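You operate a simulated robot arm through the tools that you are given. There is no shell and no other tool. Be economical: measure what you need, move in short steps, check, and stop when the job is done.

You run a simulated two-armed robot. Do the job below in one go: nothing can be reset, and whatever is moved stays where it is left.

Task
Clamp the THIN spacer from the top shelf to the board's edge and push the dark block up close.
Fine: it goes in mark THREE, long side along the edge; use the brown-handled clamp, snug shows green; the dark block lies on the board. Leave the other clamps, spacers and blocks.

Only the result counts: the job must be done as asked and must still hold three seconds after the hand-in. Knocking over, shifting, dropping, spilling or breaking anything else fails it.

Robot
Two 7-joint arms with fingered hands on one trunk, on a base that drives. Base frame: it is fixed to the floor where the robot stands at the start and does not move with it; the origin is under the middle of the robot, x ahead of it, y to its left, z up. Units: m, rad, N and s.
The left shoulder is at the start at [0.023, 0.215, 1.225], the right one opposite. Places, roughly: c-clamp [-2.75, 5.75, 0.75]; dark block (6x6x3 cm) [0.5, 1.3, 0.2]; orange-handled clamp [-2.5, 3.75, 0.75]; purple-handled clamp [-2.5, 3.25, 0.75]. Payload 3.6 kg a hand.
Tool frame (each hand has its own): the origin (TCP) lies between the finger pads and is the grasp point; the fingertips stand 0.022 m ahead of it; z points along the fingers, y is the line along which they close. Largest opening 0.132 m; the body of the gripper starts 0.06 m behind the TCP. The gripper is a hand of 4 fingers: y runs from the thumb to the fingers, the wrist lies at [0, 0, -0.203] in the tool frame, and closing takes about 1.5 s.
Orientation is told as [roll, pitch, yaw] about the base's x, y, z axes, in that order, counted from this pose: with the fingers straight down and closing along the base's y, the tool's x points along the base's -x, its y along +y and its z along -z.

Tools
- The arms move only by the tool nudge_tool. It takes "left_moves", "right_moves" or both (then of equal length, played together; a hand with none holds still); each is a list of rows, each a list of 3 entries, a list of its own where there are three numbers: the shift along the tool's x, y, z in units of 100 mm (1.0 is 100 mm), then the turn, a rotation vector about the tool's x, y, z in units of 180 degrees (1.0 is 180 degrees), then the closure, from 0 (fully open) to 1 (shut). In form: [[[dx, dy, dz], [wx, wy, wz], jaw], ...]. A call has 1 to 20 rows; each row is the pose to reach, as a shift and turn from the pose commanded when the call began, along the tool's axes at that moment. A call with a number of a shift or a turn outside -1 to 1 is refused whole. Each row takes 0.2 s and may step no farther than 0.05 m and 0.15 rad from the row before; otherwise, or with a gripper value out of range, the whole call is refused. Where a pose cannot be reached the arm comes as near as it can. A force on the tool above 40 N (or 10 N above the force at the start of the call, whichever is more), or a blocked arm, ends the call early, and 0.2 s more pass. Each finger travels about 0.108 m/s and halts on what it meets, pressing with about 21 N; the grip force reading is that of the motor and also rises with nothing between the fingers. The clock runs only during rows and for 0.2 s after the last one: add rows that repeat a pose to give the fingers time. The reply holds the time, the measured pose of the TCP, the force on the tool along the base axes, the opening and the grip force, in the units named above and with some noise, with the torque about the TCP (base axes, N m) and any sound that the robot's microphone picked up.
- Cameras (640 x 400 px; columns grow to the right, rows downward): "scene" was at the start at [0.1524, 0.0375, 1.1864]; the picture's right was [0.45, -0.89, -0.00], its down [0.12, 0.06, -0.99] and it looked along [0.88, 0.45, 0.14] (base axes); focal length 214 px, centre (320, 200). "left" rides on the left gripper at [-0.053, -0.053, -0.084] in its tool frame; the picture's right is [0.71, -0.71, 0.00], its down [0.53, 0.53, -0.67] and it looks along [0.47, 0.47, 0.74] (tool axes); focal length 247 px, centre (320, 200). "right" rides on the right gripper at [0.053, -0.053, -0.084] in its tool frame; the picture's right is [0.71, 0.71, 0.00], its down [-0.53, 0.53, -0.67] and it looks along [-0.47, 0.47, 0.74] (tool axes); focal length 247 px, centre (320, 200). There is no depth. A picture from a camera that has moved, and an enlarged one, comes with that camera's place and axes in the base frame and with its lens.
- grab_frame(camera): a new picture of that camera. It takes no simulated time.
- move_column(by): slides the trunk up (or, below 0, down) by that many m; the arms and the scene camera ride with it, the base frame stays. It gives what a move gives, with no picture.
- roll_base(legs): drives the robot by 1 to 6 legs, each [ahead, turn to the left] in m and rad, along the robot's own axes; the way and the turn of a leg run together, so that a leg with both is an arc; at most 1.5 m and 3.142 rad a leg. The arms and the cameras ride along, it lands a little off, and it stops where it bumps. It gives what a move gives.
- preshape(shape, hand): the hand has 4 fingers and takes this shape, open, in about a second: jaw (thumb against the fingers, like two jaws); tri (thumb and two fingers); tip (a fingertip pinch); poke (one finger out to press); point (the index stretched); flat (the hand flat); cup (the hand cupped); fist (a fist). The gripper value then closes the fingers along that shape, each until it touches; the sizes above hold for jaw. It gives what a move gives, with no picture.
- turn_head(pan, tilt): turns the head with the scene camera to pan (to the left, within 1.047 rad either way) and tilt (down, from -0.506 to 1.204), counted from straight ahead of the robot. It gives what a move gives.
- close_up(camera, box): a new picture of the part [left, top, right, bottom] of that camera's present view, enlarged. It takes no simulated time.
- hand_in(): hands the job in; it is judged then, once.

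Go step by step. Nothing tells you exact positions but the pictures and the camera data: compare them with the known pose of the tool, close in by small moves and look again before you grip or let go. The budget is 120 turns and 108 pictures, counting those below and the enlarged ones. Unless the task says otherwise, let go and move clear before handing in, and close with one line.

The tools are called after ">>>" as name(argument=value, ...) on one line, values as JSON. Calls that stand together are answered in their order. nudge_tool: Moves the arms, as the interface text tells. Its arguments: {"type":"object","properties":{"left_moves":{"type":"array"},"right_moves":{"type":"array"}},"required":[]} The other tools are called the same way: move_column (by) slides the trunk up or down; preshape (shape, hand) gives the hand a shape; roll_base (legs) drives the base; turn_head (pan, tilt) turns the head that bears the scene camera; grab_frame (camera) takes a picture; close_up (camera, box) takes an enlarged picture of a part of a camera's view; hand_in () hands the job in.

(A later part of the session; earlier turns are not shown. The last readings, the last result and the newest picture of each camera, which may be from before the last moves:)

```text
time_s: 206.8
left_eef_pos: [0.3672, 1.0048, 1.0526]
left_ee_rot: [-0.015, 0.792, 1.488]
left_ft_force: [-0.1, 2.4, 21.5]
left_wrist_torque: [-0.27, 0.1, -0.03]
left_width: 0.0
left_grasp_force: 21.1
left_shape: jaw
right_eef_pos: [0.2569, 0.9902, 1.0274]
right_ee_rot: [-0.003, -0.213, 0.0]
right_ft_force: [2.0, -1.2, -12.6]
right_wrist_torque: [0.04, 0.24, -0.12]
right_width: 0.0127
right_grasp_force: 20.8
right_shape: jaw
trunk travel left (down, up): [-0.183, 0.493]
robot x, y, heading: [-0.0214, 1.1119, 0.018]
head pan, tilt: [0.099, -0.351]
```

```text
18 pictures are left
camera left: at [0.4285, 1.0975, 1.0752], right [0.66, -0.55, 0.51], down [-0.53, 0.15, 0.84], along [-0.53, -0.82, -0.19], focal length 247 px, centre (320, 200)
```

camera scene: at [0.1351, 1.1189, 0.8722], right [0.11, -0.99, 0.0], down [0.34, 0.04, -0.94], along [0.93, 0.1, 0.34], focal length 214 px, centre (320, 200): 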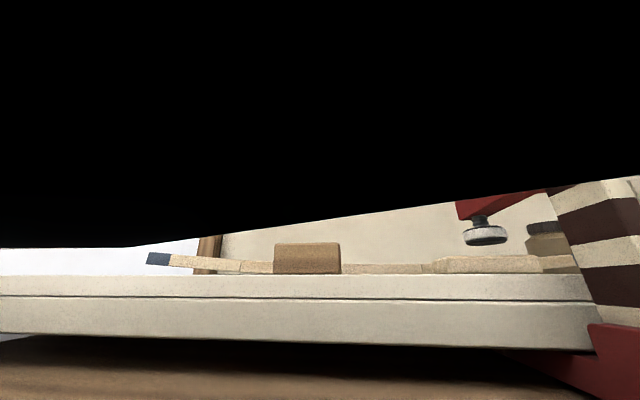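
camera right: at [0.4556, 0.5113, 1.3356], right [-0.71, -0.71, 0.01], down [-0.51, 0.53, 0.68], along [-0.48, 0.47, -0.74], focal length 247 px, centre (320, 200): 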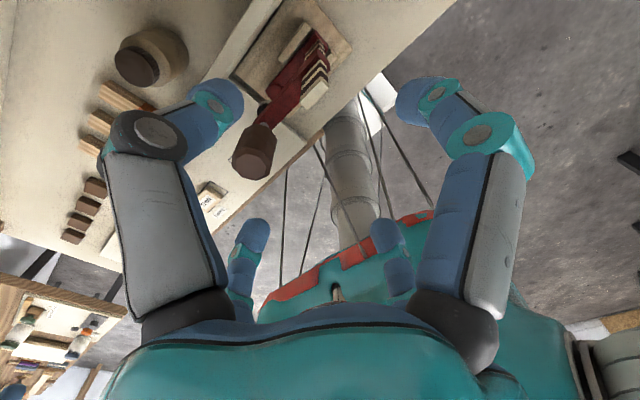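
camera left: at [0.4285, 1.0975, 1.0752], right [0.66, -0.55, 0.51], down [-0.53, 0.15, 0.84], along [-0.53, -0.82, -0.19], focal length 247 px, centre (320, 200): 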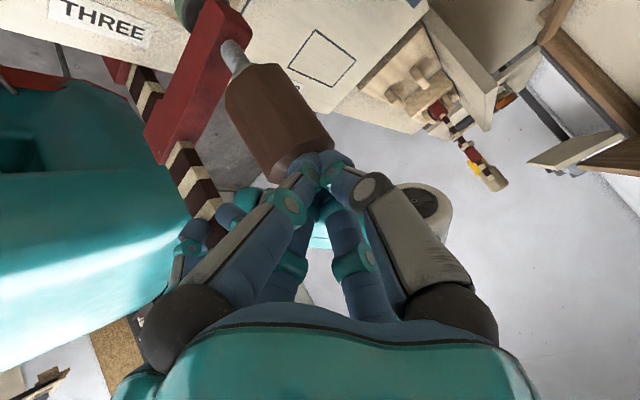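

Contact at 21 N. Keep pushing in small steps.

>>> nudge_tool(left_moves=[[[-0.03, 0, 0.03], [0, 0, 0], 1], [[-0.06, 0, 0.06], [0, 0, 0], 1], [[-0.09, 0, 0.09], [0, 0, 0], 1], [[-0.12, 0, 0.12], [0, 0, 0], 1]])

>>> turn_head(pan=-0.15, tilt=-0.05)

>>> grab_frame(camera="scene")

```text
time_s: 207.6
left_eef_pos: [0.3655, 1.0037, 1.049]
left_ee_rot: [-0.022, 0.806, 1.479]
left_ft_force: [-0.5, 1.9, 10.3]
left_wrist_torque: [-0.12, 0.08, -0.01]
left_width: 0.0003
left_grasp_force: 21.3
left_shape: jaw
right_eef_pos: [0.2551, 0.9882, 1.0274]
right_ee_rot: [-0.005, -0.211, 0.003]
right_ft_force: [-2.6, -0.9, -7.1]
right_wrist_torque: [0.04, 0.35, -0.14]
right_width: 0.0125
right_grasp_force: 21.1
right_shape: jaw
trunk travel left (down, up): [-0.183, 0.493]
robot x, y, heading: [-0.0229, 1.1133, 0.007]
head pan, tilt: [0.099, -0.351]
stopped in row 3 (left hand): the force on the tool passed its limit at 42 N (the readings are from after the stop); the commanded pose is now the measured one
```

```text
time_s: 208.3
left_eef_pos: [0.3672, 1.0056, 1.049]
left_ee_rot: [-0.021, 0.805, 1.482]
left_ft_force: [0.8, 2.2, 18.0]
left_wrist_torque: [-0.23, 0.08, 0.03]
left_width: 0.0001
left_grasp_force: 21.4
left_shape: jaw
right_eef_pos: [0.2568, 0.9887, 1.0274]
right_ee_rot: [-0.003, -0.212, 0.002]
right_ft_force: [-1.2, -0.4, -12.2]
right_wrist_torque: [-0.01, 0.3, -0.1]
right_width: 0.0125
right_grasp_force: 21.1
right_shape: jaw
trunk travel left (down, up): [-0.183, 0.493]
robot x, y, heading: [-0.0227, 1.1135, 0.012]
head pan, tilt: [-0.15, -0.051]
```

```text
17 pictures are left
camera scene: at [0.1465, 1.0986, 0.8477], right [-0.14, -0.99, 0.0], down [0.05, -0.01, -1.0], along [0.99, -0.14, 0.05], focal length 214 px, centre (320, 200)
```

scene: 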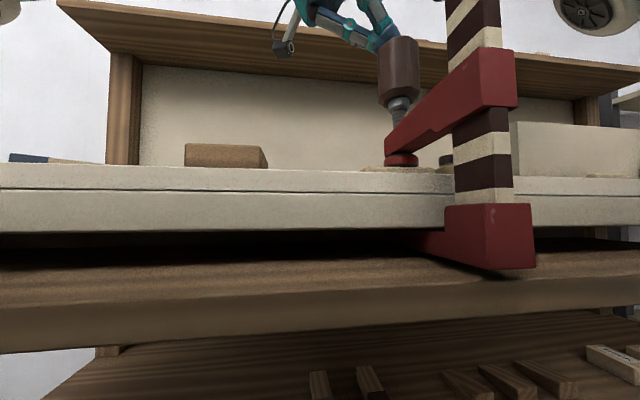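

The pad is on the spacer and its ring now looks red. Zoom in.

>>> close_up(camera="scene", box=[340, 100, 500, 200])

```text
4.00 times, centred on (420, 150) of scene
camera zoom: at [0.1465, 1.0986, 0.8477], right [-0.14, -0.99, 0.0], down [0.05, -0.01, -1.0], along [0.99, -0.14, 0.05], focal length 858 px, centre (-80, 400)
```

zoom: 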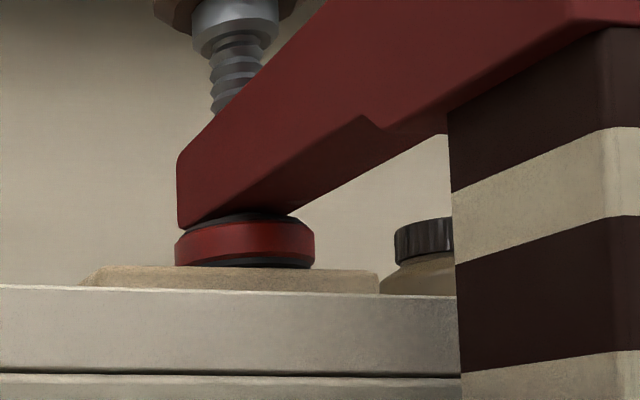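

Red may mean too much (or too little) force. I relieve the push and look again.

>>> nudge_tool(left_moves=[[[0.05, 0, -0.05], [0, 0, 0], 1], [[0.15, 0, -0.15], [0, 0, 0], 1], [[0.3, 0, -0.3], [0, 0, 0], 1]])

>>> close_up(camera="scene", box=[340, 60, 540, 280])

```text
time_s: 209.2
left_eef_pos: [0.3661, 1.0051, 1.0893]
left_ee_rot: [-0.019, 0.802, 1.482]
left_ft_force: [-0.6, 0.5, 0.0]
left_wrist_torque: [0.02, 0.01, 0.0]
left_width: 0.0001
left_grasp_force: 21.0
left_shape: jaw
right_eef_pos: [0.2565, 0.9888, 1.0278]
right_ee_rot: [-0.002, -0.212, 0.001]
right_ft_force: [-4.7, 0.3, -8.4]
right_wrist_torque: [0.02, 0.37, -0.05]
right_width: 0.0126
right_grasp_force: 20.8
right_shape: jaw
trunk travel left (down, up): [-0.183, 0.493]
robot x, y, heading: [-0.0229, 1.1141, 0.012]
head pan, tilt: [-0.15, -0.051]
```

```text
1.82 times, centred on (440, 170) of scene
camera zoom: at [0.1468, 1.0983, 0.8475], right [-0.14, -0.99, 0.0], down [0.05, -0.01, -1.0], along [0.99, -0.14, 0.05], focal length 390 px, centre (102, 254)
```

zoom: 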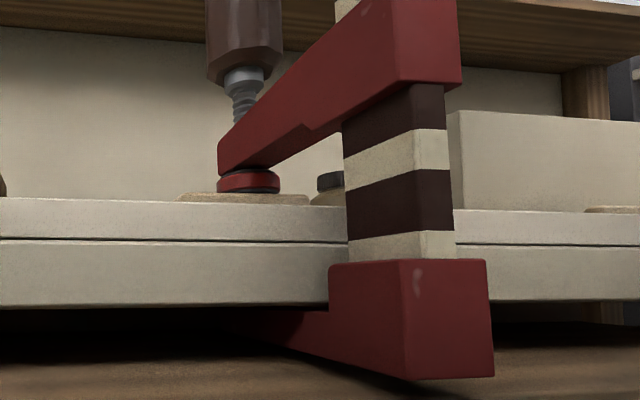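

Still red after unloading, so it probably means "touching, not snug": the lower foot isn't on the bench's underside yet. I lift the clamp a few mm with the right hand until the foot touches.

>>> nudge_tool(right_moves=[[[-0.004, 0, -0.02], [0, 0, 0], 1], [[-0.008, 0, -0.04], [0, 0, 0], 1], [[-0.008, 0, -0.04], [0, 0, 0], 1]])

>>> close_up(camera="scene", box=[340, 60, 540, 280])

```text
time_s: 209.9
left_eef_pos: [0.3689, 1.0043, 1.0892]
left_ee_rot: [-0.014, 0.802, 1.485]
left_ft_force: [0.9, -0.1, 0.4]
left_wrist_torque: [0.03, 0.02, 0.0]
left_width: 0.0
left_grasp_force: 21.2
left_shape: jaw
right_eef_pos: [0.2579, 0.9881, 1.0302]
right_ee_rot: [-0.005, -0.208, 0.002]
right_ft_force: [4.2, 0.6, -32.9]
right_wrist_torque: [0.03, 0.34, -0.06]
right_width: 0.012
right_grasp_force: 21.3
right_shape: jaw
trunk travel left (down, up): [-0.183, 0.493]
robot x, y, heading: [-0.0197, 1.1114, 0.014]
head pan, tilt: [-0.15, -0.051]
```

```text
1.82 times, centred on (440, 170) of scene
camera zoom: at [0.1486, 1.098, 0.8468], right [-0.14, -0.99, 0.0], down [0.05, -0.01, -1.0], along [0.99, -0.14, 0.05], focal length 390 px, centre (102, 254)
```

zoom: 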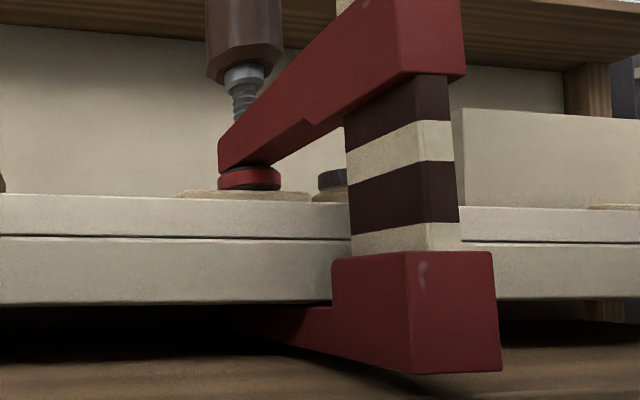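

Foot contact (33 N). Now push the upper jaw down again with the left hand so both jaws bear.

>>> nudge_tool(left_moves=[[[-0.12, 0, 0.12], [0, 0, 0], 1], [[-0.24, 0, 0.24], [0, 0, 0], 1], [[-0.28, 0, 0.28], [0, 0, 0], 1], [[-0.3, 0, 0.3], [0, 0, 0], 1], [[-0.32, 0, 0.32], [0, 0, 0], 1]])

>>> nudge_tool(left_moves=[[[0.15, 0, -0.15], [0, 0, 0], 1], [[0.4, 0, -0.4], [0, 0, 0], 1]], right_moves=[[[0.003, 0, 0.01], [0, 0, 0], 1], [[0.005, 0, 0.02], [0, 0, 0], 1]])

>>> close_up(camera="scene", box=[340, 60, 540, 280])

```text
time_s: 211.2
left_eef_pos: [0.3673, 1.0042, 1.0495]
left_ee_rot: [-0.023, 0.815, 1.481]
left_ft_force: [-0.5, 1.6, 4.9]
left_wrist_torque: [-0.09, 0.04, -0.02]
left_width: 0.0
left_grasp_force: 21.1
left_shape: jaw
right_eef_pos: [0.2566, 0.9883, 1.0284]
right_ee_rot: [-0.012, -0.208, 0.002]
right_ft_force: [4.3, -0.5, -25.1]
right_wrist_torque: [0.06, 0.29, -0.12]
right_width: 0.0117
right_grasp_force: 20.8
right_shape: jaw
trunk travel left (down, up): [-0.183, 0.493]
robot x, y, heading: [-0.0155, 1.1097, 0.009]
head pan, tilt: [-0.15, -0.051]
stopped in row 5 (right hand): the force on the tool passed its limit at 43 N (the readings are from after the stop); the commanded pose is now the measured one
```

```text
time_s: 211.8
left_eef_pos: [0.3667, 1.0038, 1.1048]
left_ee_rot: [-0.022, 0.813, 1.482]
left_ft_force: [0.4, -0.2, -1.3]
left_wrist_torque: [-0.01, 0.0, -0.03]
left_width: 0.0003
left_grasp_force: 20.5
left_shape: jaw
right_eef_pos: [0.2567, 0.9865, 1.029]
right_ee_rot: [-0.006, -0.211, 0.002]
right_ft_force: [0.2, 0.5, -20.3]
right_wrist_torque: [0.02, 0.34, -0.05]
right_width: 0.0116
right_grasp_force: 20.7
right_shape: jaw
trunk travel left (down, up): [-0.183, 0.493]
robot x, y, heading: [-0.0231, 1.1141, 0.012]
head pan, tilt: [-0.15, -0.051]
```

```text
1.82 times, centred on (440, 170) of scene
camera zoom: at [0.1478, 1.0981, 0.8473], right [-0.14, -0.99, 0.0], down [0.05, -0.01, -1.0], along [0.99, -0.14, 0.05], focal length 390 px, centre (102, 254)
```

zoom: 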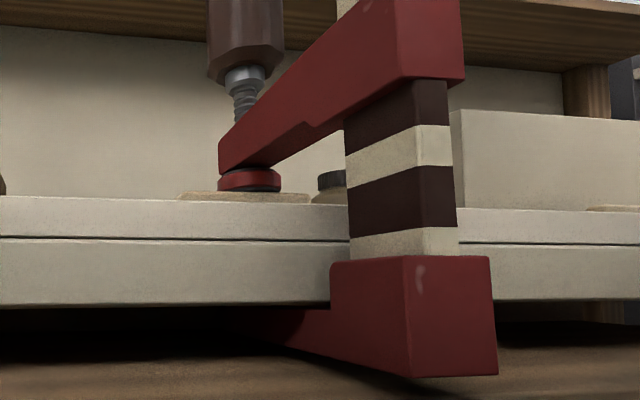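

Ring still red. To turn the handle I need the right hand out of the way: relax it, open, and retreat upward, then check that the clamp stays.

>>> nudge_tool(right_moves=[[[0, 0, 0.012], [0, 0, 0], 1], [[0, 0, 0.012], [0, 0, 0], 0.85], [[0, 0, 0.012], [0, 0, 0], 0.7], [[0, 0, 0.012], [0, 0, 0], 0.55], [[0, 0, 0.012], [0, 0, 0], 0.5], [[0, 0, 0.012], [0, 0, 0], 0.5]])

>>> close_up(camera="scene", box=[300, 20, 620, 300])

```text
time_s: 213.2
left_eef_pos: [0.3658, 1.0049, 1.106]
left_ee_rot: [-0.024, 0.813, 1.481]
left_ft_force: [-0.2, -0.5, -0.4]
left_wrist_torque: [0.02, -0.01, 0.03]
left_width: 0.0002
left_grasp_force: 20.5
left_shape: jaw
right_eef_pos: [0.2565, 0.9879, 1.0275]
right_ee_rot: [-0.006, -0.213, -0.001]
right_ft_force: [-0.1, 0.2, 0.9]
right_wrist_torque: [-0.01, 0.05, 0.02]
right_width: 0.0656
right_grasp_force: 0.0
right_shape: jaw
trunk travel left (down, up): [-0.183, 0.493]
robot x, y, heading: [-0.0215, 1.1115, 0.011]
head pan, tilt: [-0.15, -0.051]
```

```text
1.43 times, centred on (460, 160) of scene
camera zoom: at [0.1469, 1.0984, 0.8475], right [-0.14, -0.99, 0.0], down [0.05, -0.01, -1.0], along [0.99, -0.14, 0.05], focal length 306 px, centre (120, 257)
```

zoom: 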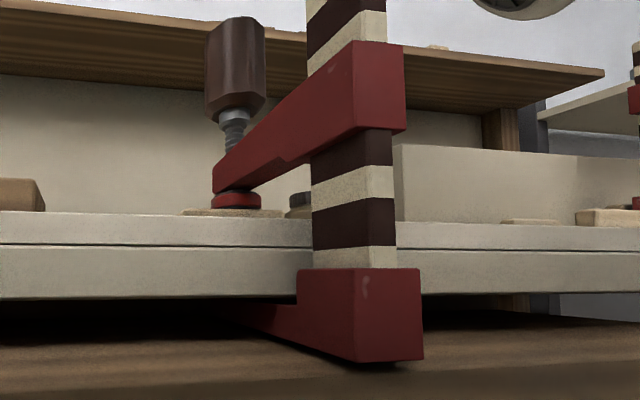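

The clamp stays by itself. Retreat the right hand up and away, lift the left, and raise the trunk for working on the handle from above.

>>> nudge_tool(left_moves=[[[0.25, 0, -0.25], [0, 0, 0], 1], [[0.5, 0, -0.5], [0, 0, 0], 1], [[0.7, 0, -0.7], [0, 0, 0], 0.6]], right_moves=[[[0, 0, -0.35], [0, 0, 0], 0.5], [[0, 0, -0.7], [0, 0, 0], 0.5], [[0, 0, -1], [0, 0, 0], 0.5]])

>>> move_column(by=0.25)

>>> nudge_tool(right_moves=[[[0.2, -0.3, 0], [0, 0.02, 0], 0.5], [[0.4, -0.6, 0], [0, 0.045, 0], 0.5], [[0.5, -0.95, 0], [0, 0.068, 0], 0.5]])

>>> nudge_tool(right_moves=[[[0, -0.33, 0], [0, 0, 0], 0.5], [[0, -0.66, 0], [0, 0, 0], 0.5], [[0, -1, 0], [0, 0, 0], 0.5]])

>>> nudge_tool(left_moves=[[[0, 0, 0], [0, -0.043, 0], 0.3], [[0, 0, 0], [0, -0.086, 0], 0.2], [[0, 0, 0], [0, -0.129, 0], 0.2], [[0, 0, 0], [0, -0.172, 0], 0.2], [[0, 0, 0], [0, -0.215, 0], 0.2], [[0, 0, 0], [0.003, -0.258, 0], 0.2], [[0, 0, 0], [0.003, -0.258, 0], 0.2]])

```text
time_s: 214.0
left_eef_pos: [0.3618, 1.0086, 1.2049]
left_ee_rot: [-0.026, 0.814, 1.48]
left_ft_force: [-0.3, 0.2, 0.4]
left_wrist_torque: [-0.02, -0.04, 0.03]
left_width: 0.0497
left_grasp_force: 0.2
left_shape: jaw
right_eef_pos: [0.2327, 0.9888, 1.1261]
right_ee_rot: [-0.005, -0.214, 0.001]
right_ft_force: [-1.2, 0.9, -0.2]
right_wrist_torque: [0.02, -0.01, 0.02]
right_width: 0.0654
right_grasp_force: 0.1
right_shape: jaw
trunk travel left (down, up): [-0.183, 0.493]
robot x, y, heading: [-0.0211, 1.1141, 0.011]
head pan, tilt: [-0.15, -0.051]
```

```text
time_s: 216.6
left_eef_pos: [0.3643, 1.0081, 1.4533]
left_ee_rot: [-0.023, 0.813, 1.482]
left_ft_force: [-0.9, 0.6, -0.4]
left_wrist_torque: [0.03, -0.01, 0.02]
left_width: 0.0525
left_grasp_force: 0.1
left_shape: jaw
right_eef_pos: [0.2363, 0.9886, 1.3762]
right_ee_rot: [-0.007, -0.214, 0.002]
right_ft_force: [-0.4, 0.2, 0.0]
right_wrist_torque: [0.01, -0.04, -0.03]
right_width: 0.0657
right_grasp_force: 0.1
right_shape: jaw
trunk travel left (down, up): [-0.433, 0.243]
robot x, y, heading: [-0.0235, 1.1103, 0.01]
head pan, tilt: [-0.15, -0.051]
```

```text
time_s: 217.4
left_eef_pos: [0.3615, 1.0072, 1.4554]
left_ee_rot: [-0.026, 0.812, 1.478]
left_ft_force: [-0.4, -0.4, 0.3]
left_wrist_torque: [0.04, 0.0, 0.02]
left_width: 0.0525
left_grasp_force: 0.2
left_shape: jaw
right_eef_pos: [0.183, 0.8921, 1.3658]
right_ee_rot: [-0.008, -0.001, 0.0]
right_ft_force: [0.1, -0.4, -0.7]
right_wrist_torque: [0.03, 0.0, 0.0]
right_width: 0.0653
right_grasp_force: 0.0
right_shape: jaw
trunk travel left (down, up): [-0.433, 0.243]
robot x, y, heading: [-0.0225, 1.1123, 0.008]
head pan, tilt: [-0.15, -0.051]
```

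```text
time_s: 218.2
left_eef_pos: [0.3634, 1.0073, 1.4537]
left_ee_rot: [-0.025, 0.814, 1.479]
left_ft_force: [-0.5, -0.2, -0.8]
left_wrist_torque: [-0.03, 0.0, -0.03]
left_width: 0.0526
left_grasp_force: 0.1
left_shape: jaw
right_eef_pos: [0.1983, 0.8164, 1.3444]
right_ee_rot: [-0.004, 0.001, -0.002]
right_ft_force: [0.3, -0.4, -0.1]
right_wrist_torque: [0.01, -0.08, 0.02]
right_width: 0.0654
right_grasp_force: 0.0
right_shape: jaw
right hand out of reach, approached as far as the arm can: row 2, 3
trunk travel left (down, up): [-0.433, 0.243]
robot x, y, heading: [-0.0242, 1.1078, 0.008]
head pan, tilt: [-0.15, -0.051]
```

```text
time_s: 219.8
left_eef_pos: [0.2979, 1.0537, 1.381]
left_ee_rot: [-0.014, 0.016, 1.5]
left_ft_force: [0.0, 0.5, 0.1]
left_wrist_torque: [-0.07, 0.04, -0.04]
left_width: 0.1054
left_grasp_force: 0.0
left_shape: jaw
left hand out of reach, approached as far as the arm can: row 2, 3, 4, 5, 6, 7
right_eef_pos: [0.2007, 0.8201, 1.3441]
right_ee_rot: [-0.011, 0.001, 0.0]
right_ft_force: [-0.5, 0.6, 0.5]
right_wrist_torque: [-0.03, 0.02, 0.0]
right_width: 0.0657
right_grasp_force: 0.0
right_shape: jaw
trunk travel left (down, up): [-0.433, 0.243]
robot x, y, heading: [-0.0222, 1.1077, 0.01]
head pan, tilt: [-0.15, -0.051]
```

Left hand is vertical again; move it above the handle and descend.

>>> nudge_tool(left_moves=[[[0.2, -0.23, 0.15], [0, -0.002, 0], 0.2], [[0.4, -0.46, 0.3], [0, -0.004, 0], 0.2], [[0.6, -0.69, 0.45], [0, -0.005, 0], 0.2], [[0.6, -0.69, 0.8], [0, -0.005, 0], 0.2]])

>>> move_column(by=-0.12)

>>> grab_frame(camera="left")

```text
time_s: 220.9
left_eef_pos: [0.3272, 1.0282, 1.4067]
left_ee_rot: [-0.151, 0.121, 1.519]
left_ft_force: [0.5, -0.5, 0.1]
left_wrist_torque: [-0.02, 0.01, -0.02]
left_width: 0.1055
left_grasp_force: 0.1
left_shape: jaw
left hand out of reach, approached as far as the arm can: row 2, 3, 4
right_eef_pos: [0.1978, 0.8181, 1.3442]
right_ee_rot: [-0.006, -0.001, 0.001]
right_ft_force: [-0.1, -1.6, -0.2]
right_wrist_torque: [-0.02, 0.01, 0.0]
right_width: 0.0657
right_grasp_force: 0.0
right_shape: jaw
trunk travel left (down, up): [-0.433, 0.243]
robot x, y, heading: [-0.0258, 1.1101, 0.007]
head pan, tilt: [-0.15, -0.051]
stopped in row 4 (left hand): the arm was blocked; the commanded pose is now the measured one
```

```text
time_s: 222.4
left_eef_pos: [0.3274, 1.0253, 1.2832]
left_ee_rot: [-0.147, 0.112, 1.519]
left_ft_force: [1.3, 0.2, -0.2]
left_wrist_torque: [0.01, 0.0, -0.05]
left_width: 0.1056
left_grasp_force: 0.0
left_shape: jaw
right_eef_pos: [0.2193, 0.8187, 1.212]
right_ee_rot: [-0.002, 0.053, 0.0]
right_ft_force: [-0.4, 0.2, -0.4]
right_wrist_torque: [0.01, 0.0, -0.02]
right_width: 0.0654
right_grasp_force: 0.0
right_shape: jaw
trunk travel left (down, up): [-0.313, 0.363]
robot x, y, heading: [-0.023, 1.1117, 0.009]
head pan, tilt: [-0.15, -0.051]
```

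```text
11 pictures are left
camera left: at [0.3717, 1.0867, 1.3687], right [0.66, -0.73, 0.18], down [-0.64, -0.42, 0.64], along [-0.39, -0.54, -0.75], focal length 247 px, centre (320, 200)
```

left: 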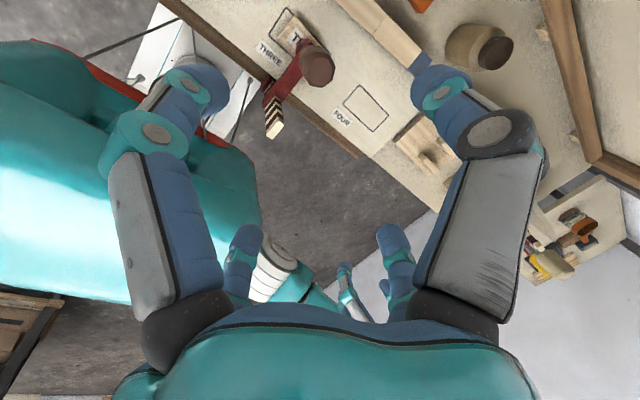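

The left arm is stretched here; the right hand is better placed for the handle. Swap: move the left away and bring the right over the handle (≈0.358, 0.990).

>>> nudge_tool(left_moves=[[[-0.33, 0.1, 0], [0, 0, 0], 0.2], [[-0.66, 0.2, 0], [0, 0, 0], 0.2], [[-1, 0.3, 0], [0, 0, 0], 0.2]])

>>> nudge_tool(left_moves=[[[-0.33, 0.1, 0], [0, 0, 0], 0.2], [[-0.66, 0.2, 0], [0, 0, 0], 0.2], [[-1, 0.3, 0], [0, 0, 0], 0.2]], right_moves=[[[-0.23, 0.29, 0], [0, -0.006, 0], 0.3], [[-0.46, 0.57, 0], [0, -0.012, 0], 0.3], [[-0.7, 0.86, 0], [0, -0.017, 0], 0.3]])

>>> nudge_tool(right_moves=[[[-0.23, 0.29, 0], [0, 0, 0], 0.3], [[-0.46, 0.57, 0], [0, 0, 0], 0.3], [[-0.69, 0.85, 0], [0, 0, 0], 0.3], [[-0.69, 0.85, 0], [0, 0, 0], 0.3]])

>>> close_up(camera="right", box=[220, 0, 420, 160])

```text
time_s: 223.2
left_eef_pos: [0.3011, 1.1277, 1.2671]
left_ee_rot: [-0.147, 0.115, 1.519]
left_ft_force: [-0.4, -0.3, 0.4]
left_wrist_torque: [-0.01, 0.0, 0.04]
left_width: 0.1054
left_grasp_force: 0.1
left_shape: jaw
right_eef_pos: [0.2189, 0.8189, 1.2125]
right_ee_rot: [-0.006, 0.053, 0.001]
right_ft_force: [0.5, -0.2, 0.3]
right_wrist_torque: [-0.01, -0.01, 0.01]
right_width: 0.0653
right_grasp_force: 0.2
right_shape: jaw
trunk travel left (down, up): [-0.313, 0.363]
robot x, y, heading: [-0.0193, 1.111, 0.007]
head pan, tilt: [-0.15, -0.051]
```

```text
time_s: 224.0
left_eef_pos: [0.2811, 1.2294, 1.2509]
left_ee_rot: [-0.147, 0.116, 1.519]
left_ft_force: [0.6, -0.7, 0.8]
left_wrist_torque: [-0.03, -0.01, -0.03]
left_width: 0.1054
left_grasp_force: 0.0
left_shape: jaw
right_eef_pos: [0.29, 0.9047, 1.2057]
right_ee_rot: [-0.005, 0.001, -0.002]
right_ft_force: [0.6, -0.3, -0.2]
right_wrist_torque: [-0.04, 0.02, 0.0]
right_width: 0.0919
right_grasp_force: 0.1
right_shape: jaw
trunk travel left (down, up): [-0.313, 0.363]
robot x, y, heading: [-0.0234, 1.1092, 0.009]
head pan, tilt: [-0.15, -0.051]
```

```text
time_s: 225.0
left_eef_pos: [0.279, 1.2276, 1.2512]
left_ee_rot: [-0.149, 0.112, 1.518]
left_ft_force: [-0.7, -0.1, 0.2]
left_wrist_torque: [0.04, 0.0, 0.01]
left_width: 0.1055
left_grasp_force: 0.1
left_shape: jaw
right_eef_pos: [0.3584, 0.9888, 1.2065]
right_ee_rot: [-0.004, -0.001, 0.001]
right_ft_force: [-0.5, 0.0, 0.5]
right_wrist_torque: [-0.01, 0.0, 0.0]
right_width: 0.0919
right_grasp_force: 0.1
right_shape: jaw
trunk travel left (down, up): [-0.313, 0.363]
robot x, y, heading: [-0.0228, 1.111, 0.01]
head pan, tilt: [-0.15, -0.051]
```

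```text
2.50 times, centred on (320, 80) of right
camera zoom: at [0.3056, 0.9355, 1.2903], right [-0.71, 0.71, 0.0], down [0.53, 0.53, 0.67], along [0.47, 0.47, -0.75], focal length 617 px, centre (320, 500)
```

zoom: 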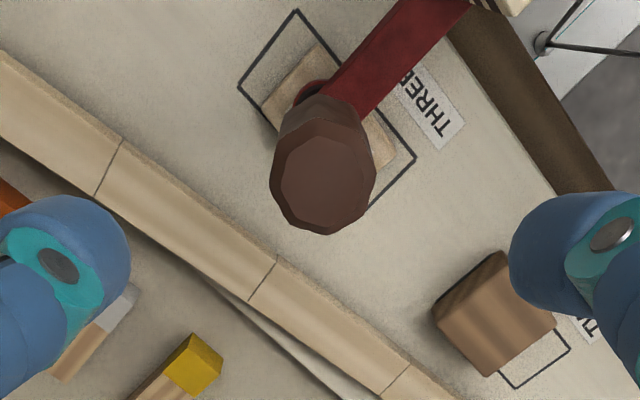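

Handle axis at (0.349, 0.982). Pre-turn the wrist counter-clockwise and descend around the handle.

>>> nudge_tool(right_moves=[[[0.05, -0.04, 0.0], [0, 0, -0.044], 0.3], [[0.09, -0.07, 0.05], [0, 0, -0.088], 0.3], [[0.09, -0.07, 0.1], [0, 0, -0.132], 0.3], [[0.09, -0.07, 0.2], [0, 0, -0.176], 0.3], [[0.09, -0.07, 0.3], [0, 0, -0.22], 0.3], [[0.09, -0.07, 0.4], [0, 0, -0.264], 0.3], [[0.09, -0.07, 0.5], [0, 0, -0.308], 0.3], [[0.09, -0.07, 0.6], [0, 0, -0.352], 0.3], [[0.09, -0.07, 0.7], [0, 0, -0.396], 0.3], [[0.09, -0.07, 0.8], [0, 0, -0.44], 0.3], [[0.09, -0.07, 0.9], [0, 0, -0.484], 0.3], [[0.09, -0.07, 0.95], [0, 0, -0.484], 0.3]])

>>> nudge_tool(right_moves=[[[0, 0, 0.3], [0, 0, 0], 0.3], [[0, 0, 0.6], [0, 0, 0], 0.3], [[0, 0, 0.82], [0, 0, 0], 0.3], [[0, 0, 0.82], [0, 0, 0], 0.5], [[0, 0, 0.82], [0, 0, 0], 0.7], [[0, 0, 0.82], [0, 0, 0], 0.9], [[0, 0, 0.82], [0, 0, 0], 1], [[0, 0, 0.82], [0, 0, 0], 1], [[0, 0, 0.82], [0, 0, 0], 1]])

```text
time_s: 227.6
left_eef_pos: [0.2802, 1.2281, 1.2507]
left_ee_rot: [-0.147, 0.114, 1.518]
left_ft_force: [-0.1, 0.3, 0.4]
left_wrist_torque: [0.0, 0.04, -0.02]
left_width: 0.1055
left_grasp_force: 0.1
left_shape: jaw
right_eef_pos: [0.35, 0.9802, 1.1122]
right_ee_rot: [0.0, 0.003, 1.522]
right_ft_force: [0.0, -1.0, -0.1]
right_wrist_torque: [-0.04, -0.03, -0.01]
right_width: 0.0921
right_grasp_force: 0.0
right_shape: jaw
trunk travel left (down, up): [-0.313, 0.363]
robot x, y, heading: [-0.0274, 1.11, 0.013]
head pan, tilt: [-0.15, -0.051]
```

```text
time_s: 229.6
left_eef_pos: [0.2792, 1.2277, 1.2509]
left_ee_rot: [-0.148, 0.113, 1.519]
left_ft_force: [-0.4, -1.0, -0.2]
left_wrist_torque: [0.0, -0.03, 0.01]
left_width: 0.1056
left_grasp_force: 0.0
left_shape: jaw
right_eef_pos: [0.3498, 0.9814, 1.0304]
right_ee_rot: [0.0, 0.004, 1.52]
right_ft_force: [-1.9, -2.3, -1.9]
right_wrist_torque: [-0.03, 0.03, 0.06]
right_width: 0.0368
right_grasp_force: 21.1
right_shape: jaw
trunk travel left (down, up): [-0.313, 0.363]
robot x, y, heading: [-0.0214, 1.1099, 0.009]
head pan, tilt: [-0.15, -0.051]
```

Gripped. Turn clockwise 90° and look at the ring.

>>> nudge_tool(right_moves=[[[0, 0, 0], [0, 0, 0.046], 1], [[0, 0, 0], [0, 0, 0.092], 1], [[0, 0, 0], [0, 0, 0.138], 1], [[0, 0, 0], [0, 0, 0.184], 1], [[0, 0, 0], [0, 0, 0.23], 1], [[0, 0, 0], [0, 0, 0.276], 1], [[0, 0, 0], [0, 0, 0.322], 1], [[0, 0, 0], [0, 0, 0.368], 1], [[0, 0, 0], [0, 0, 0.414], 1], [[0, 0, 0], [0, 0, 0.46], 1], [[0, 0, 0], [0, 0, 0.5], 1]])

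>>> turn_head(pan=-0.45, tilt=0.3)

>>> close_up(camera="scene", box=[200, 80, 440, 260])

```text
time_s: 232.0
left_eef_pos: [0.2814, 1.2293, 1.2497]
left_ee_rot: [-0.147, 0.115, 1.519]
left_ft_force: [0.0, 0.4, -0.5]
left_wrist_torque: [-0.02, 0.01, 0.0]
left_width: 0.1054
left_grasp_force: 0.1
left_shape: jaw
right_eef_pos: [0.3508, 0.9839, 1.0305]
right_ee_rot: [-0.004, 0.003, -0.054]
right_ft_force: [-1.2, 13.3, -12.1]
right_wrist_torque: [0.45, 0.1, 0.2]
right_width: 0.0361
right_grasp_force: 20.9
right_shape: jaw
trunk travel left (down, up): [-0.313, 0.363]
robot x, y, heading: [-0.0201, 1.1114, 0.013]
head pan, tilt: [-0.15, -0.051]
```

```text
time_s: 232.8
left_eef_pos: [0.2804, 1.2292, 1.2511]
left_ee_rot: [-0.146, 0.114, 1.519]
left_ft_force: [-0.1, -0.2, -0.6]
left_wrist_torque: [-0.03, -0.01, -0.01]
left_width: 0.1056
left_grasp_force: 0.1
left_shape: jaw
right_eef_pos: [0.351, 0.9837, 1.0313]
right_ee_rot: [-0.005, 0.002, -0.049]
right_ft_force: [-1.7, 14.3, -15.0]
right_wrist_torque: [0.46, 0.09, 0.12]
right_width: 0.036
right_grasp_force: 21.5
right_shape: jaw
trunk travel left (down, up): [-0.313, 0.363]
robot x, y, heading: [-0.0226, 1.1148, 0.012]
head pan, tilt: [-0.45, 0.3]
```

```text
2.22 times, centred on (320, 170) of scene
camera zoom: at [0.1414, 1.072, 0.9511], right [-0.42, -0.91, 0.0], down [-0.27, 0.12, -0.96], along [0.86, -0.41, -0.3], focal length 477 px, centre (320, 267)
```

zoom: 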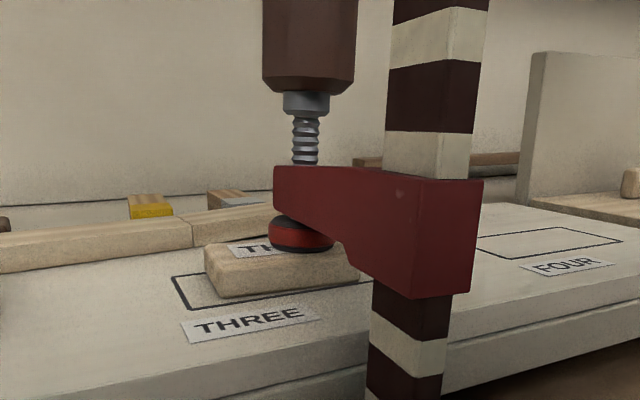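

The handle turned and is pulling the hand downward slightly, i.e. it advances. Ring still red; continue clockwise another 80°, following down 1.5 mm.

>>> nudge_tool(right_moves=[[[0, -0.01, 0.005], [0, 0, 0.046], 1], [[0, -0.02, 0.008], [0, 0, 0.092], 1], [[0, -0.02, 0.01], [0, 0, 0.138], 1], [[0, -0.02, 0.011], [0, 0, 0.184], 1], [[0, -0.02, 0.012], [0, 0, 0.23], 1], [[0, -0.02, 0.013], [0, 0, 0.276], 1], [[0, -0.02, 0.014], [0, 0, 0.322], 1], [[0, -0.02, 0.015], [0, 0, 0.368], 1], [[0, -0.02, 0.016], [0, 0, 0.414], 1], [[0, -0.02, 0.017], [0, 0, 0.45], 1]])

>>> close_up(camera="scene", box=[200, 80, 440, 260])

```text
time_s: 235.0
left_eef_pos: [0.2824, 1.2308, 1.2505]
left_ee_rot: [-0.144, 0.115, 1.518]
left_ft_force: [-0.3, -0.9, -0.1]
left_wrist_torque: [0.01, 0.01, -0.02]
left_width: 0.1054
left_grasp_force: 0.0
left_shape: jaw
right_eef_pos: [0.3528, 0.982, 1.0294]
right_ee_rot: [0.003, 0.0, -1.469]
right_ft_force: [23.7, 19.7, 0.1]
right_wrist_torque: [0.53, -0.44, 0.24]
right_width: 0.0358
right_grasp_force: 20.9
right_shape: jaw
trunk travel left (down, up): [-0.313, 0.363]
robot x, y, heading: [-0.0251, 1.1153, 0.01]
head pan, tilt: [-0.45, 0.3]
```

```text
2.22 times, centred on (320, 170) of scene
camera zoom: at [0.1438, 1.0729, 0.9507], right [-0.43, -0.91, 0.0], down [-0.27, 0.12, -0.95], along [0.86, -0.41, -0.3], focal length 477 px, centre (320, 267)
```

zoom: 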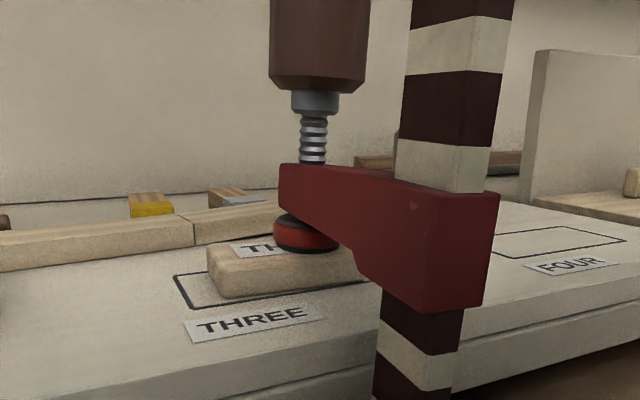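

The ring stays red and lateral drag builds as I turn, so I'll regrip: release, rotate back, grip more lightly, and turn again.

>>> nudge_tool(right_moves=[[[0, 0, 0], [0, 0, 0], 0.8], [[0, 0, 0], [0, 0, 0], 0.6], [[0, 0, 0], [0, 0, 0], 0.45], [[0, 0, 0], [0, 0, 0], 0.45], [[0, 0, 0], [0, 0, -0.046], 0.45], [[0, 0, 0], [0, 0, -0.092], 0.45], [[0, 0, 0], [0, 0, -0.138], 0.45], [[0, 0, 0], [0, 0, -0.184], 0.45], [[0, 0, 0], [0, 0, -0.23], 0.45], [[0, 0, 0], [0, 0, -0.276], 0.45], [[0, 0, 0], [0, 0, -0.322], 0.45], [[0, 0, 0], [0, 0, -0.368], 0.45], [[0, 0, 0], [0, 0, -0.414], 0.45], [[0, 0, 0], [0, 0, -0.46], 0.45]])

>>> nudge_tool(right_moves=[[[0, 0, 0], [0, 0, -0.046], 0.45], [[0, 0, 0], [0, 0, -0.092], 0.45], [[0, 0, 0], [0, 0, -0.138], 0.45], [[0, 0, 0], [0, 0, -0.184], 0.45], [[0, 0, 0], [0, 0, -0.23], 0.45], [[0, 0, 0], [0, 0, -0.276], 0.45], [[0, 0, 0], [0, 0, -0.322], 0.45], [[0, 0, 0], [0, 0, -0.368], 0.45], [[0, 0, 0], [0, 0, -0.414], 0.45], [[0, 0, 0], [0, 0, -0.46], 0.45], [[0, 0, 0], [0, 0, -0.49], 0.45], [[0, 0, 0], [0, 0, -0.49], 0.45]])

>>> close_up(camera="right", box=[200, 0, 440, 200])

```text
time_s: 238.0
left_eef_pos: [0.2798, 1.2272, 1.2516]
left_ee_rot: [-0.145, 0.114, 1.519]
left_ft_force: [-0.3, -0.4, -0.5]
left_wrist_torque: [-0.01, 0.03, -0.01]
left_width: 0.1055
left_grasp_force: 0.1
left_shape: jaw
right_eef_pos: [0.3485, 0.9792, 1.0298]
right_ee_rot: [-0.005, 0.0, -0.017]
right_ft_force: [-0.5, 0.5, -0.7]
right_wrist_torque: [0.0, -0.01, 0.0]
right_width: 0.072
right_grasp_force: 0.1
right_shape: jaw
trunk travel left (down, up): [-0.313, 0.363]
robot x, y, heading: [-0.0267, 1.1099, 0.01]
head pan, tilt: [-0.45, 0.3]
```

```text
time_s: 240.6
left_eef_pos: [0.279, 1.2279, 1.2501]
left_ee_rot: [-0.147, 0.112, 1.52]
left_ft_force: [0.3, 0.2, 1.0]
left_wrist_torque: [0.02, -0.01, 0.0]
left_width: 0.1056
left_grasp_force: 0.0
left_shape: jaw
right_eef_pos: [0.3491, 0.9797, 1.0289]
right_ee_rot: [-0.001, 0.002, 1.522]
right_ft_force: [0.5, -0.1, 0.3]
right_wrist_torque: [0.03, -0.01, -0.05]
right_width: 0.072
right_grasp_force: 0.0
right_shape: jaw
trunk travel left (down, up): [-0.313, 0.363]
robot x, y, heading: [-0.0212, 1.1136, 0.01]
head pan, tilt: [-0.45, 0.3]
```

```text
2.00 times, centred on (320, 100) of right
camera zoom: at [0.4, 0.9233, 1.1127], right [-0.74, -0.67, 0.0], down [-0.5, 0.55, 0.67], along [-0.45, 0.49, -0.75], focal length 494 px, centre (320, 400)
```

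zoom: 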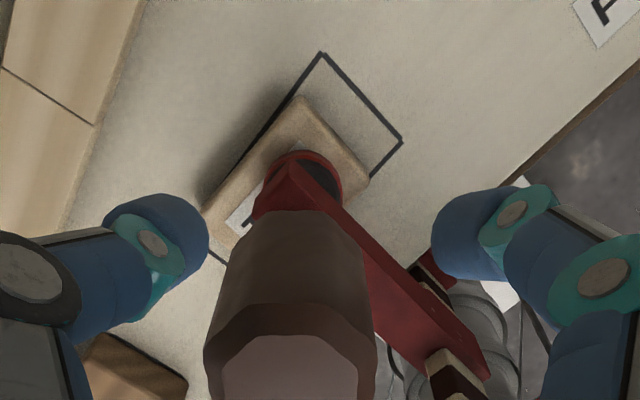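

Regrip slightly lower and turn ~170° clockwise with a lighter grip.

>>> nudge_tool(right_moves=[[[0, -0.03, 0.06], [0, 0, 0], 0.5], [[0, -0.03, 0.06], [0, 0, 0], 0.65], [[0, -0.03, 0.06], [0, 0, 0], 0.78], [[0, -0.03, 0.06], [0, 0, 0], 0.78], [[0, -0.03, 0.06], [0, 0, 0], 0.78], [[0, -0.03, 0.06], [0, 0, 0.046], 0.78], [[0, -0.03, 0.06], [0, 0, 0.092], 0.78], [[0, -0.03, 0.062], [0, 0, 0.138], 0.78], [[0, -0.03, 0.063], [0, 0, 0.184], 0.78], [[0, -0.03, 0.064], [0, 0, 0.23], 0.78], [[0, -0.03, 0.065], [0, 0, 0.276], 0.78], [[0, -0.03, 0.066], [0, 0, 0.322], 0.78], [[0, -0.03, 0.067], [0, 0, 0.368], 0.78], [[0, -0.03, 0.068], [0, 0, 0.414], 0.78], [[0, -0.03, 0.069], [0, 0, 0.46], 0.78]])

>>> nudge_tool(right_moves=[[[0, 0, 0], [0, 0, 0.046], 0.78], [[0, 0, 0.002], [0, 0, 0.092], 0.78], [[0, 0, 0.003], [0, 0, 0.138], 0.78], [[0, 0, 0.004], [0, 0, 0.184], 0.78], [[0, 0, 0.005], [0, 0, 0.23], 0.78], [[0, 0, 0.006], [0, 0, 0.276], 0.78], [[0, 0, 0.007], [0, 0, 0.322], 0.78], [[0, 0, 0.008], [0, 0, 0.368], 0.78], [[0, 0, 0.009], [0, 0, 0.414], 0.78], [[0, 0, 0.01], [0, 0, 0.46], 0.78]])

>>> close_up(camera="scene", box=[200, 80, 440, 260])

```text
time_s: 243.8
left_eef_pos: [0.2783, 1.2289, 1.2517]
left_ee_rot: [-0.148, 0.115, 1.519]
left_ft_force: [-0.1, 0.8, -0.2]
left_wrist_torque: [-0.02, -0.01, 0.01]
left_width: 0.1053
left_grasp_force: 0.0
left_shape: jaw
right_eef_pos: [0.3524, 0.9828, 1.0221]
right_ee_rot: [-0.003, 0.002, 0.073]
right_ft_force: [-9.6, 15.6, -6.7]
right_wrist_torque: [0.38, 0.28, 0.23]
right_width: 0.0333
right_grasp_force: 20.5
right_shape: jaw
trunk travel left (down, up): [-0.313, 0.363]
robot x, y, heading: [-0.0223, 1.109, 0.009]
head pan, tilt: [-0.45, 0.3]
```

```text
time_s: 246.0
left_eef_pos: [0.2803, 1.2316, 1.2511]
left_ee_rot: [-0.147, 0.116, 1.518]
left_ft_force: [-0.1, 0.2, -0.1]
left_wrist_torque: [0.03, 0.0, -0.02]
left_width: 0.1054
left_grasp_force: 0.0
left_shape: jaw
right_eef_pos: [0.3533, 0.9844, 1.021]
right_ee_rot: [0.001, -0.001, -1.373]
right_ft_force: [5.3, 24.5, 6.2]
right_wrist_torque: [0.5, -0.13, 0.29]
right_width: 0.0333
right_grasp_force: 21.0
right_shape: jaw
trunk travel left (down, up): [-0.313, 0.363]
robot x, y, heading: [-0.0199, 1.1096, 0.01]
head pan, tilt: [-0.45, 0.3]
```

```text
2.22 times, centred on (320, 170) of scene
camera zoom: at [0.1412, 1.0734, 0.9512], right [-0.43, -0.9, 0.0], down [-0.27, 0.12, -0.96], along [0.86, -0.41, -0.3], focal length 477 px, centre (320, 267)
```

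zoom: 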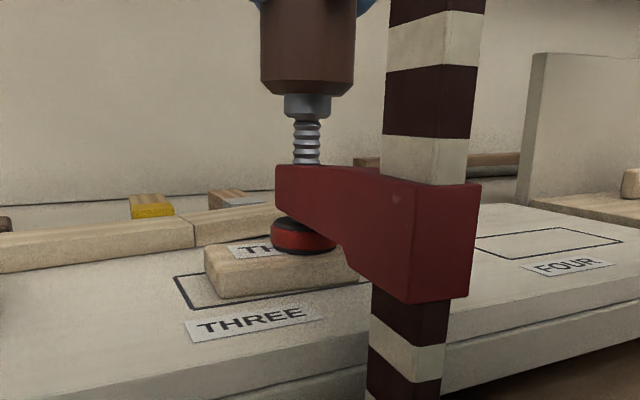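

The pad is advancing slowly (a couple of mm so far). Continue with further cycles of turning.

>>> nudge_tool(right_moves=[[[0, 0, 0], [0, 0, 0], 0.6], [[0.03, 0, 0], [0, 0, 0], 0.45], [[0.03, 0, 0], [0, 0, 0], 0.45], [[0.03, 0, 0], [0, 0, -0.046], 0.45], [[0.03, 0, 0], [0, 0, -0.092], 0.45], [[0.03, 0, 0], [0, 0, -0.138], 0.45], [[0.03, 0, 0], [0, 0, -0.184], 0.45], [[0.03, 0, 0], [0, 0, -0.23], 0.45], [[0.03, 0, 0], [0, 0, -0.276], 0.45], [[0.03, 0, 0], [0, 0, -0.322], 0.45], [[0.03, 0, 0], [0, 0, -0.368], 0.45], [[0.03, 0, 0], [0, 0, -0.414], 0.45], [[0.03, 0, 0], [0, 0, -0.46], 0.45]])

>>> nudge_tool(right_moves=[[[0, 0, 0], [0, 0, -0.046], 0.45], [[0, 0, 0], [0, 0, -0.092], 0.45], [[0, 0, 0], [0, 0, -0.138], 0.45], [[0, 0, 0], [0, 0, -0.184], 0.45], [[0, 0, 0], [0, 0, -0.23], 0.45], [[0, 0, 0], [0, 0, -0.276], 0.45], [[0, 0, 0], [0, 0, -0.322], 0.45], [[0, 0, 0], [0, 0, -0.368], 0.45], [[0, 0, 0], [0, 0, -0.414], 0.45], [[0, 0, 0], [0, 0, -0.46], 0.45], [[0, 0, 0], [0, 0, -0.46], 0.65], [[0, 0, 0], [0, 0, -0.46], 0.78], [[0, 0, 0], [0, 0, -0.46], 0.78], [[0, 0, 0], [0, 0, -0.46], 0.78]])

>>> nudge_tool(right_moves=[[[0, 0, 0], [0, 0, 0.046], 0.78], [[0, 0, 0.002], [0, 0, 0.092], 0.78], [[0, 0, 0.003], [0, 0, 0.138], 0.78], [[0, 0, 0.004], [0, 0, 0.184], 0.78], [[0, 0, 0.005], [0, 0, 0.23], 0.78], [[0, 0, 0.006], [0, 0, 0.276], 0.78], [[0, 0, 0.007], [0, 0, 0.322], 0.78], [[0, 0, 0.008], [0, 0, 0.368], 0.78], [[0, 0, 0.009], [0, 0, 0.414], 0.78], [[0, 0, 0.01], [0, 0, 0.46], 0.78]])

>>> nudge_tool(right_moves=[[[0, 0, 0], [0, 0, 0.046], 0.78], [[0, 0, 0.002], [0, 0, 0.092], 0.78], [[0, 0, 0.003], [0, 0, 0.138], 0.78], [[0, 0, 0.004], [0, 0, 0.184], 0.78], [[0, 0, 0.005], [0, 0, 0.23], 0.78], [[0, 0, 0.006], [0, 0, 0.276], 0.78], [[0, 0, 0.007], [0, 0, 0.322], 0.78], [[0, 0, 0.008], [0, 0, 0.368], 0.78], [[0, 0, 0.009], [0, 0, 0.414], 0.78], [[0, 0, 0.01], [0, 0, 0.46], 0.78]])

```text
time_s: 248.8
left_eef_pos: [0.2791, 1.2269, 1.2522]
left_ee_rot: [-0.146, 0.114, 1.518]
left_ft_force: [0.8, 0.8, 0.4]
left_wrist_torque: [-0.03, 0.0, 0.01]
left_width: 0.1055
left_grasp_force: 0.1
left_shape: jaw
right_eef_pos: [0.3519, 0.9823, 1.0208]
right_ee_rot: [-0.004, 0.001, 0.078]
right_ft_force: [0.3, 0.1, 0.5]
right_wrist_torque: [0.02, -0.02, 0.0]
right_width: 0.0721
right_grasp_force: 0.1
right_shape: jaw
trunk travel left (down, up): [-0.313, 0.363]
robot x, y, heading: [-0.0237, 1.1131, 0.012]
head pan, tilt: [-0.45, 0.3]
```

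```text
time_s: 251.8
left_eef_pos: [0.2795, 1.2276, 1.2502]
left_ee_rot: [-0.148, 0.113, 1.517]
left_ft_force: [0.2, -0.4, 0.2]
left_wrist_torque: [0.0, 0.02, 0.02]
left_width: 0.1056
left_grasp_force: 0.0
left_shape: jaw
right_eef_pos: [0.3517, 0.982, 1.0207]
right_ee_rot: [0.0, 0.004, 1.519]
right_ft_force: [-3.0, -0.2, 1.3]
right_wrist_torque: [-0.02, 0.01, 0.04]
right_width: 0.0365
right_grasp_force: 21.0
right_shape: jaw
trunk travel left (down, up): [-0.313, 0.363]
robot x, y, heading: [-0.0232, 1.1082, 0.013]
head pan, tilt: [-0.45, 0.3]
```

```text
time_s: 254.0
left_eef_pos: [0.2796, 1.2301, 1.2511]
left_ee_rot: [-0.15, 0.116, 1.519]
left_ft_force: [-0.3, -0.2, -0.3]
left_wrist_torque: [0.02, -0.02, -0.02]
left_width: 0.1054
left_grasp_force: 0.0
left_shape: jaw
right_eef_pos: [0.3515, 0.9838, 1.019]
right_ee_rot: [-0.004, 0.0, 0.074]
right_ft_force: [-4.9, 13.2, -3.1]
right_wrist_torque: [0.29, 0.06, 0.17]
right_width: 0.0358
right_grasp_force: 20.6
right_shape: jaw
trunk travel left (down, up): [-0.313, 0.363]
robot x, y, heading: [-0.0205, 1.1107, 0.013]
head pan, tilt: [-0.45, 0.3]
```

```text
time_s: 256.2
left_eef_pos: [0.2825, 1.2303, 1.2508]
left_ee_rot: [-0.145, 0.116, 1.518]
left_ft_force: [-0.2, -0.5, 0.6]
left_wrist_torque: [-0.03, 0.03, 0.01]
left_width: 0.1053
left_grasp_force: 0.0
left_shape: jaw
right_eef_pos: [0.3541, 0.9839, 1.0184]
right_ee_rot: [-0.001, -0.002, -1.373]
right_ft_force: [15.2, 13.6, 0.7]
right_wrist_torque: [0.27, -0.26, 0.26]
right_width: 0.036
right_grasp_force: 21.1
right_shape: jaw
trunk travel left (down, up): [-0.313, 0.363]
robot x, y, heading: [-0.0259, 1.109, 0.008]
head pan, tilt: [-0.45, 0.3]
```

>>> close_up(camera="scene", box=[200, 80, 440, 260])

```text
2.22 times, centred on (320, 170) of scene
camera zoom: at [0.1425, 1.0725, 0.9509], right [-0.43, -0.9, 0.0], down [-0.27, 0.12, -0.95], along [0.86, -0.41, -0.3], focal length 477 px, centre (320, 267)
```

zoom: 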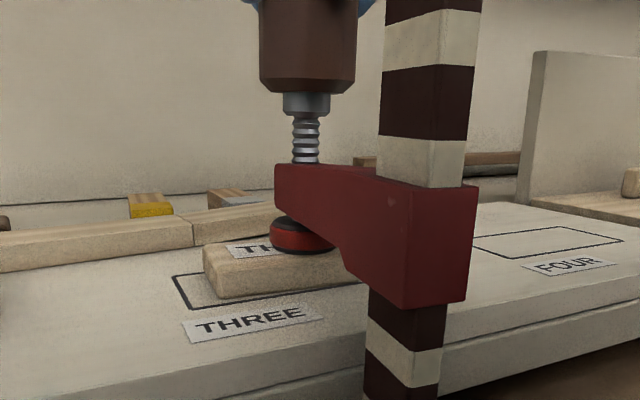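

Torque doesn't reveal more. Red could well mean over-tight (I pushed hard). Test by loosening: turn counter-clockwise ~165° and look.

>>> nudge_tool(right_moves=[[[0, 0, 0], [0, 0, -0.046], 0.78], [[0, 0, 0], [0, 0, -0.092], 0.78], [[0, 0, 0], [0, 0, -0.138], 0.78], [[0, 0, -0.002], [0, 0, -0.184], 0.78], [[0, 0, -0.003], [0, 0, -0.23], 0.78], [[0, 0, -0.004], [0, 0, -0.276], 0.78], [[0, 0, -0.005], [0, 0, -0.322], 0.78], [[0, 0, -0.006], [0, 0, -0.368], 0.78], [[0, 0, -0.007], [0, 0, -0.414], 0.78], [[0, 0, -0.008], [0, 0, -0.46], 0.78]])

>>> nudge_tool(right_moves=[[[0, 0, 0], [0, 0, -0.046], 0.78], [[0, 0, 0], [0, 0, -0.092], 0.78], [[0, 0, 0], [0, 0, -0.138], 0.78], [[0, 0, -0.002], [0, 0, -0.184], 0.78], [[0, 0, -0.003], [0, 0, -0.23], 0.78], [[0, 0, -0.004], [0, 0, -0.276], 0.78], [[0, 0, -0.005], [0, 0, -0.322], 0.78], [[0, 0, -0.006], [0, 0, -0.368], 0.78], [[0, 0, -0.007], [0, 0, -0.414], 0.78], [[0, 0, -0.008], [0, 0, -0.46], 0.78]])

>>> close_up(camera="scene", box=[200, 80, 440, 260])

```text
time_s: 258.4
left_eef_pos: [0.2795, 1.2301, 1.2505]
left_ee_rot: [-0.15, 0.116, 1.52]
left_ft_force: [0.0, -0.4, -0.4]
left_wrist_torque: [-0.04, -0.01, 0.02]
left_width: 0.1055
left_grasp_force: 0.1
left_shape: jaw
right_eef_pos: [0.3519, 0.9838, 1.0197]
right_ee_rot: [-0.003, 0.0, 0.078]
right_ft_force: [-5.4, 12.1, 0.4]
right_wrist_torque: [0.23, 0.03, 0.08]
right_width: 0.0361
right_grasp_force: 20.2
right_shape: jaw
trunk travel left (down, up): [-0.313, 0.363]
robot x, y, heading: [-0.0238, 1.1142, 0.011]
head pan, tilt: [-0.45, 0.3]
```

```text
time_s: 260.6
left_eef_pos: [0.2795, 1.2275, 1.2503]
left_ee_rot: [-0.148, 0.113, 1.519]
left_ft_force: [-0.2, 0.3, 0.0]
left_wrist_torque: [0.0, 0.0, -0.02]
left_width: 0.1057
left_grasp_force: 0.1
left_shape: jaw
right_eef_pos: [0.3515, 0.9817, 1.0206]
right_ee_rot: [-0.001, 0.003, 1.523]
right_ft_force: [-1.4, -4.0, 0.5]
right_wrist_torque: [-0.09, -0.04, -0.03]
right_width: 0.0359
right_grasp_force: 21.2
right_shape: jaw
trunk travel left (down, up): [-0.313, 0.363]
robot x, y, heading: [-0.0237, 1.1133, 0.009]
head pan, tilt: [-0.45, 0.3]
```

```text
2.22 times, centred on (320, 170) of scene
camera zoom: at [0.1405, 1.0706, 0.9512], right [-0.43, -0.9, 0.0], down [-0.27, 0.13, -0.95], along [0.86, -0.41, -0.3], focal length 477 px, centre (320, 267)
```

zoom: 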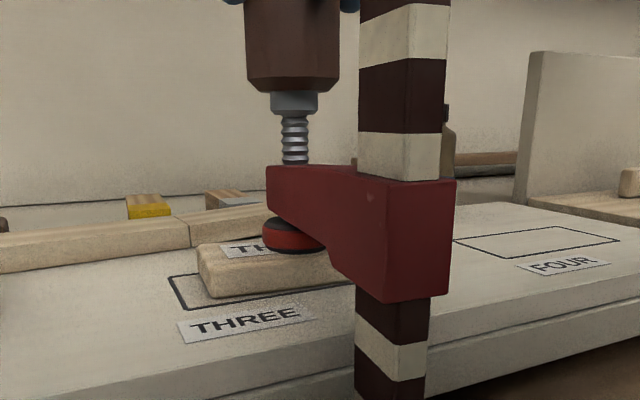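

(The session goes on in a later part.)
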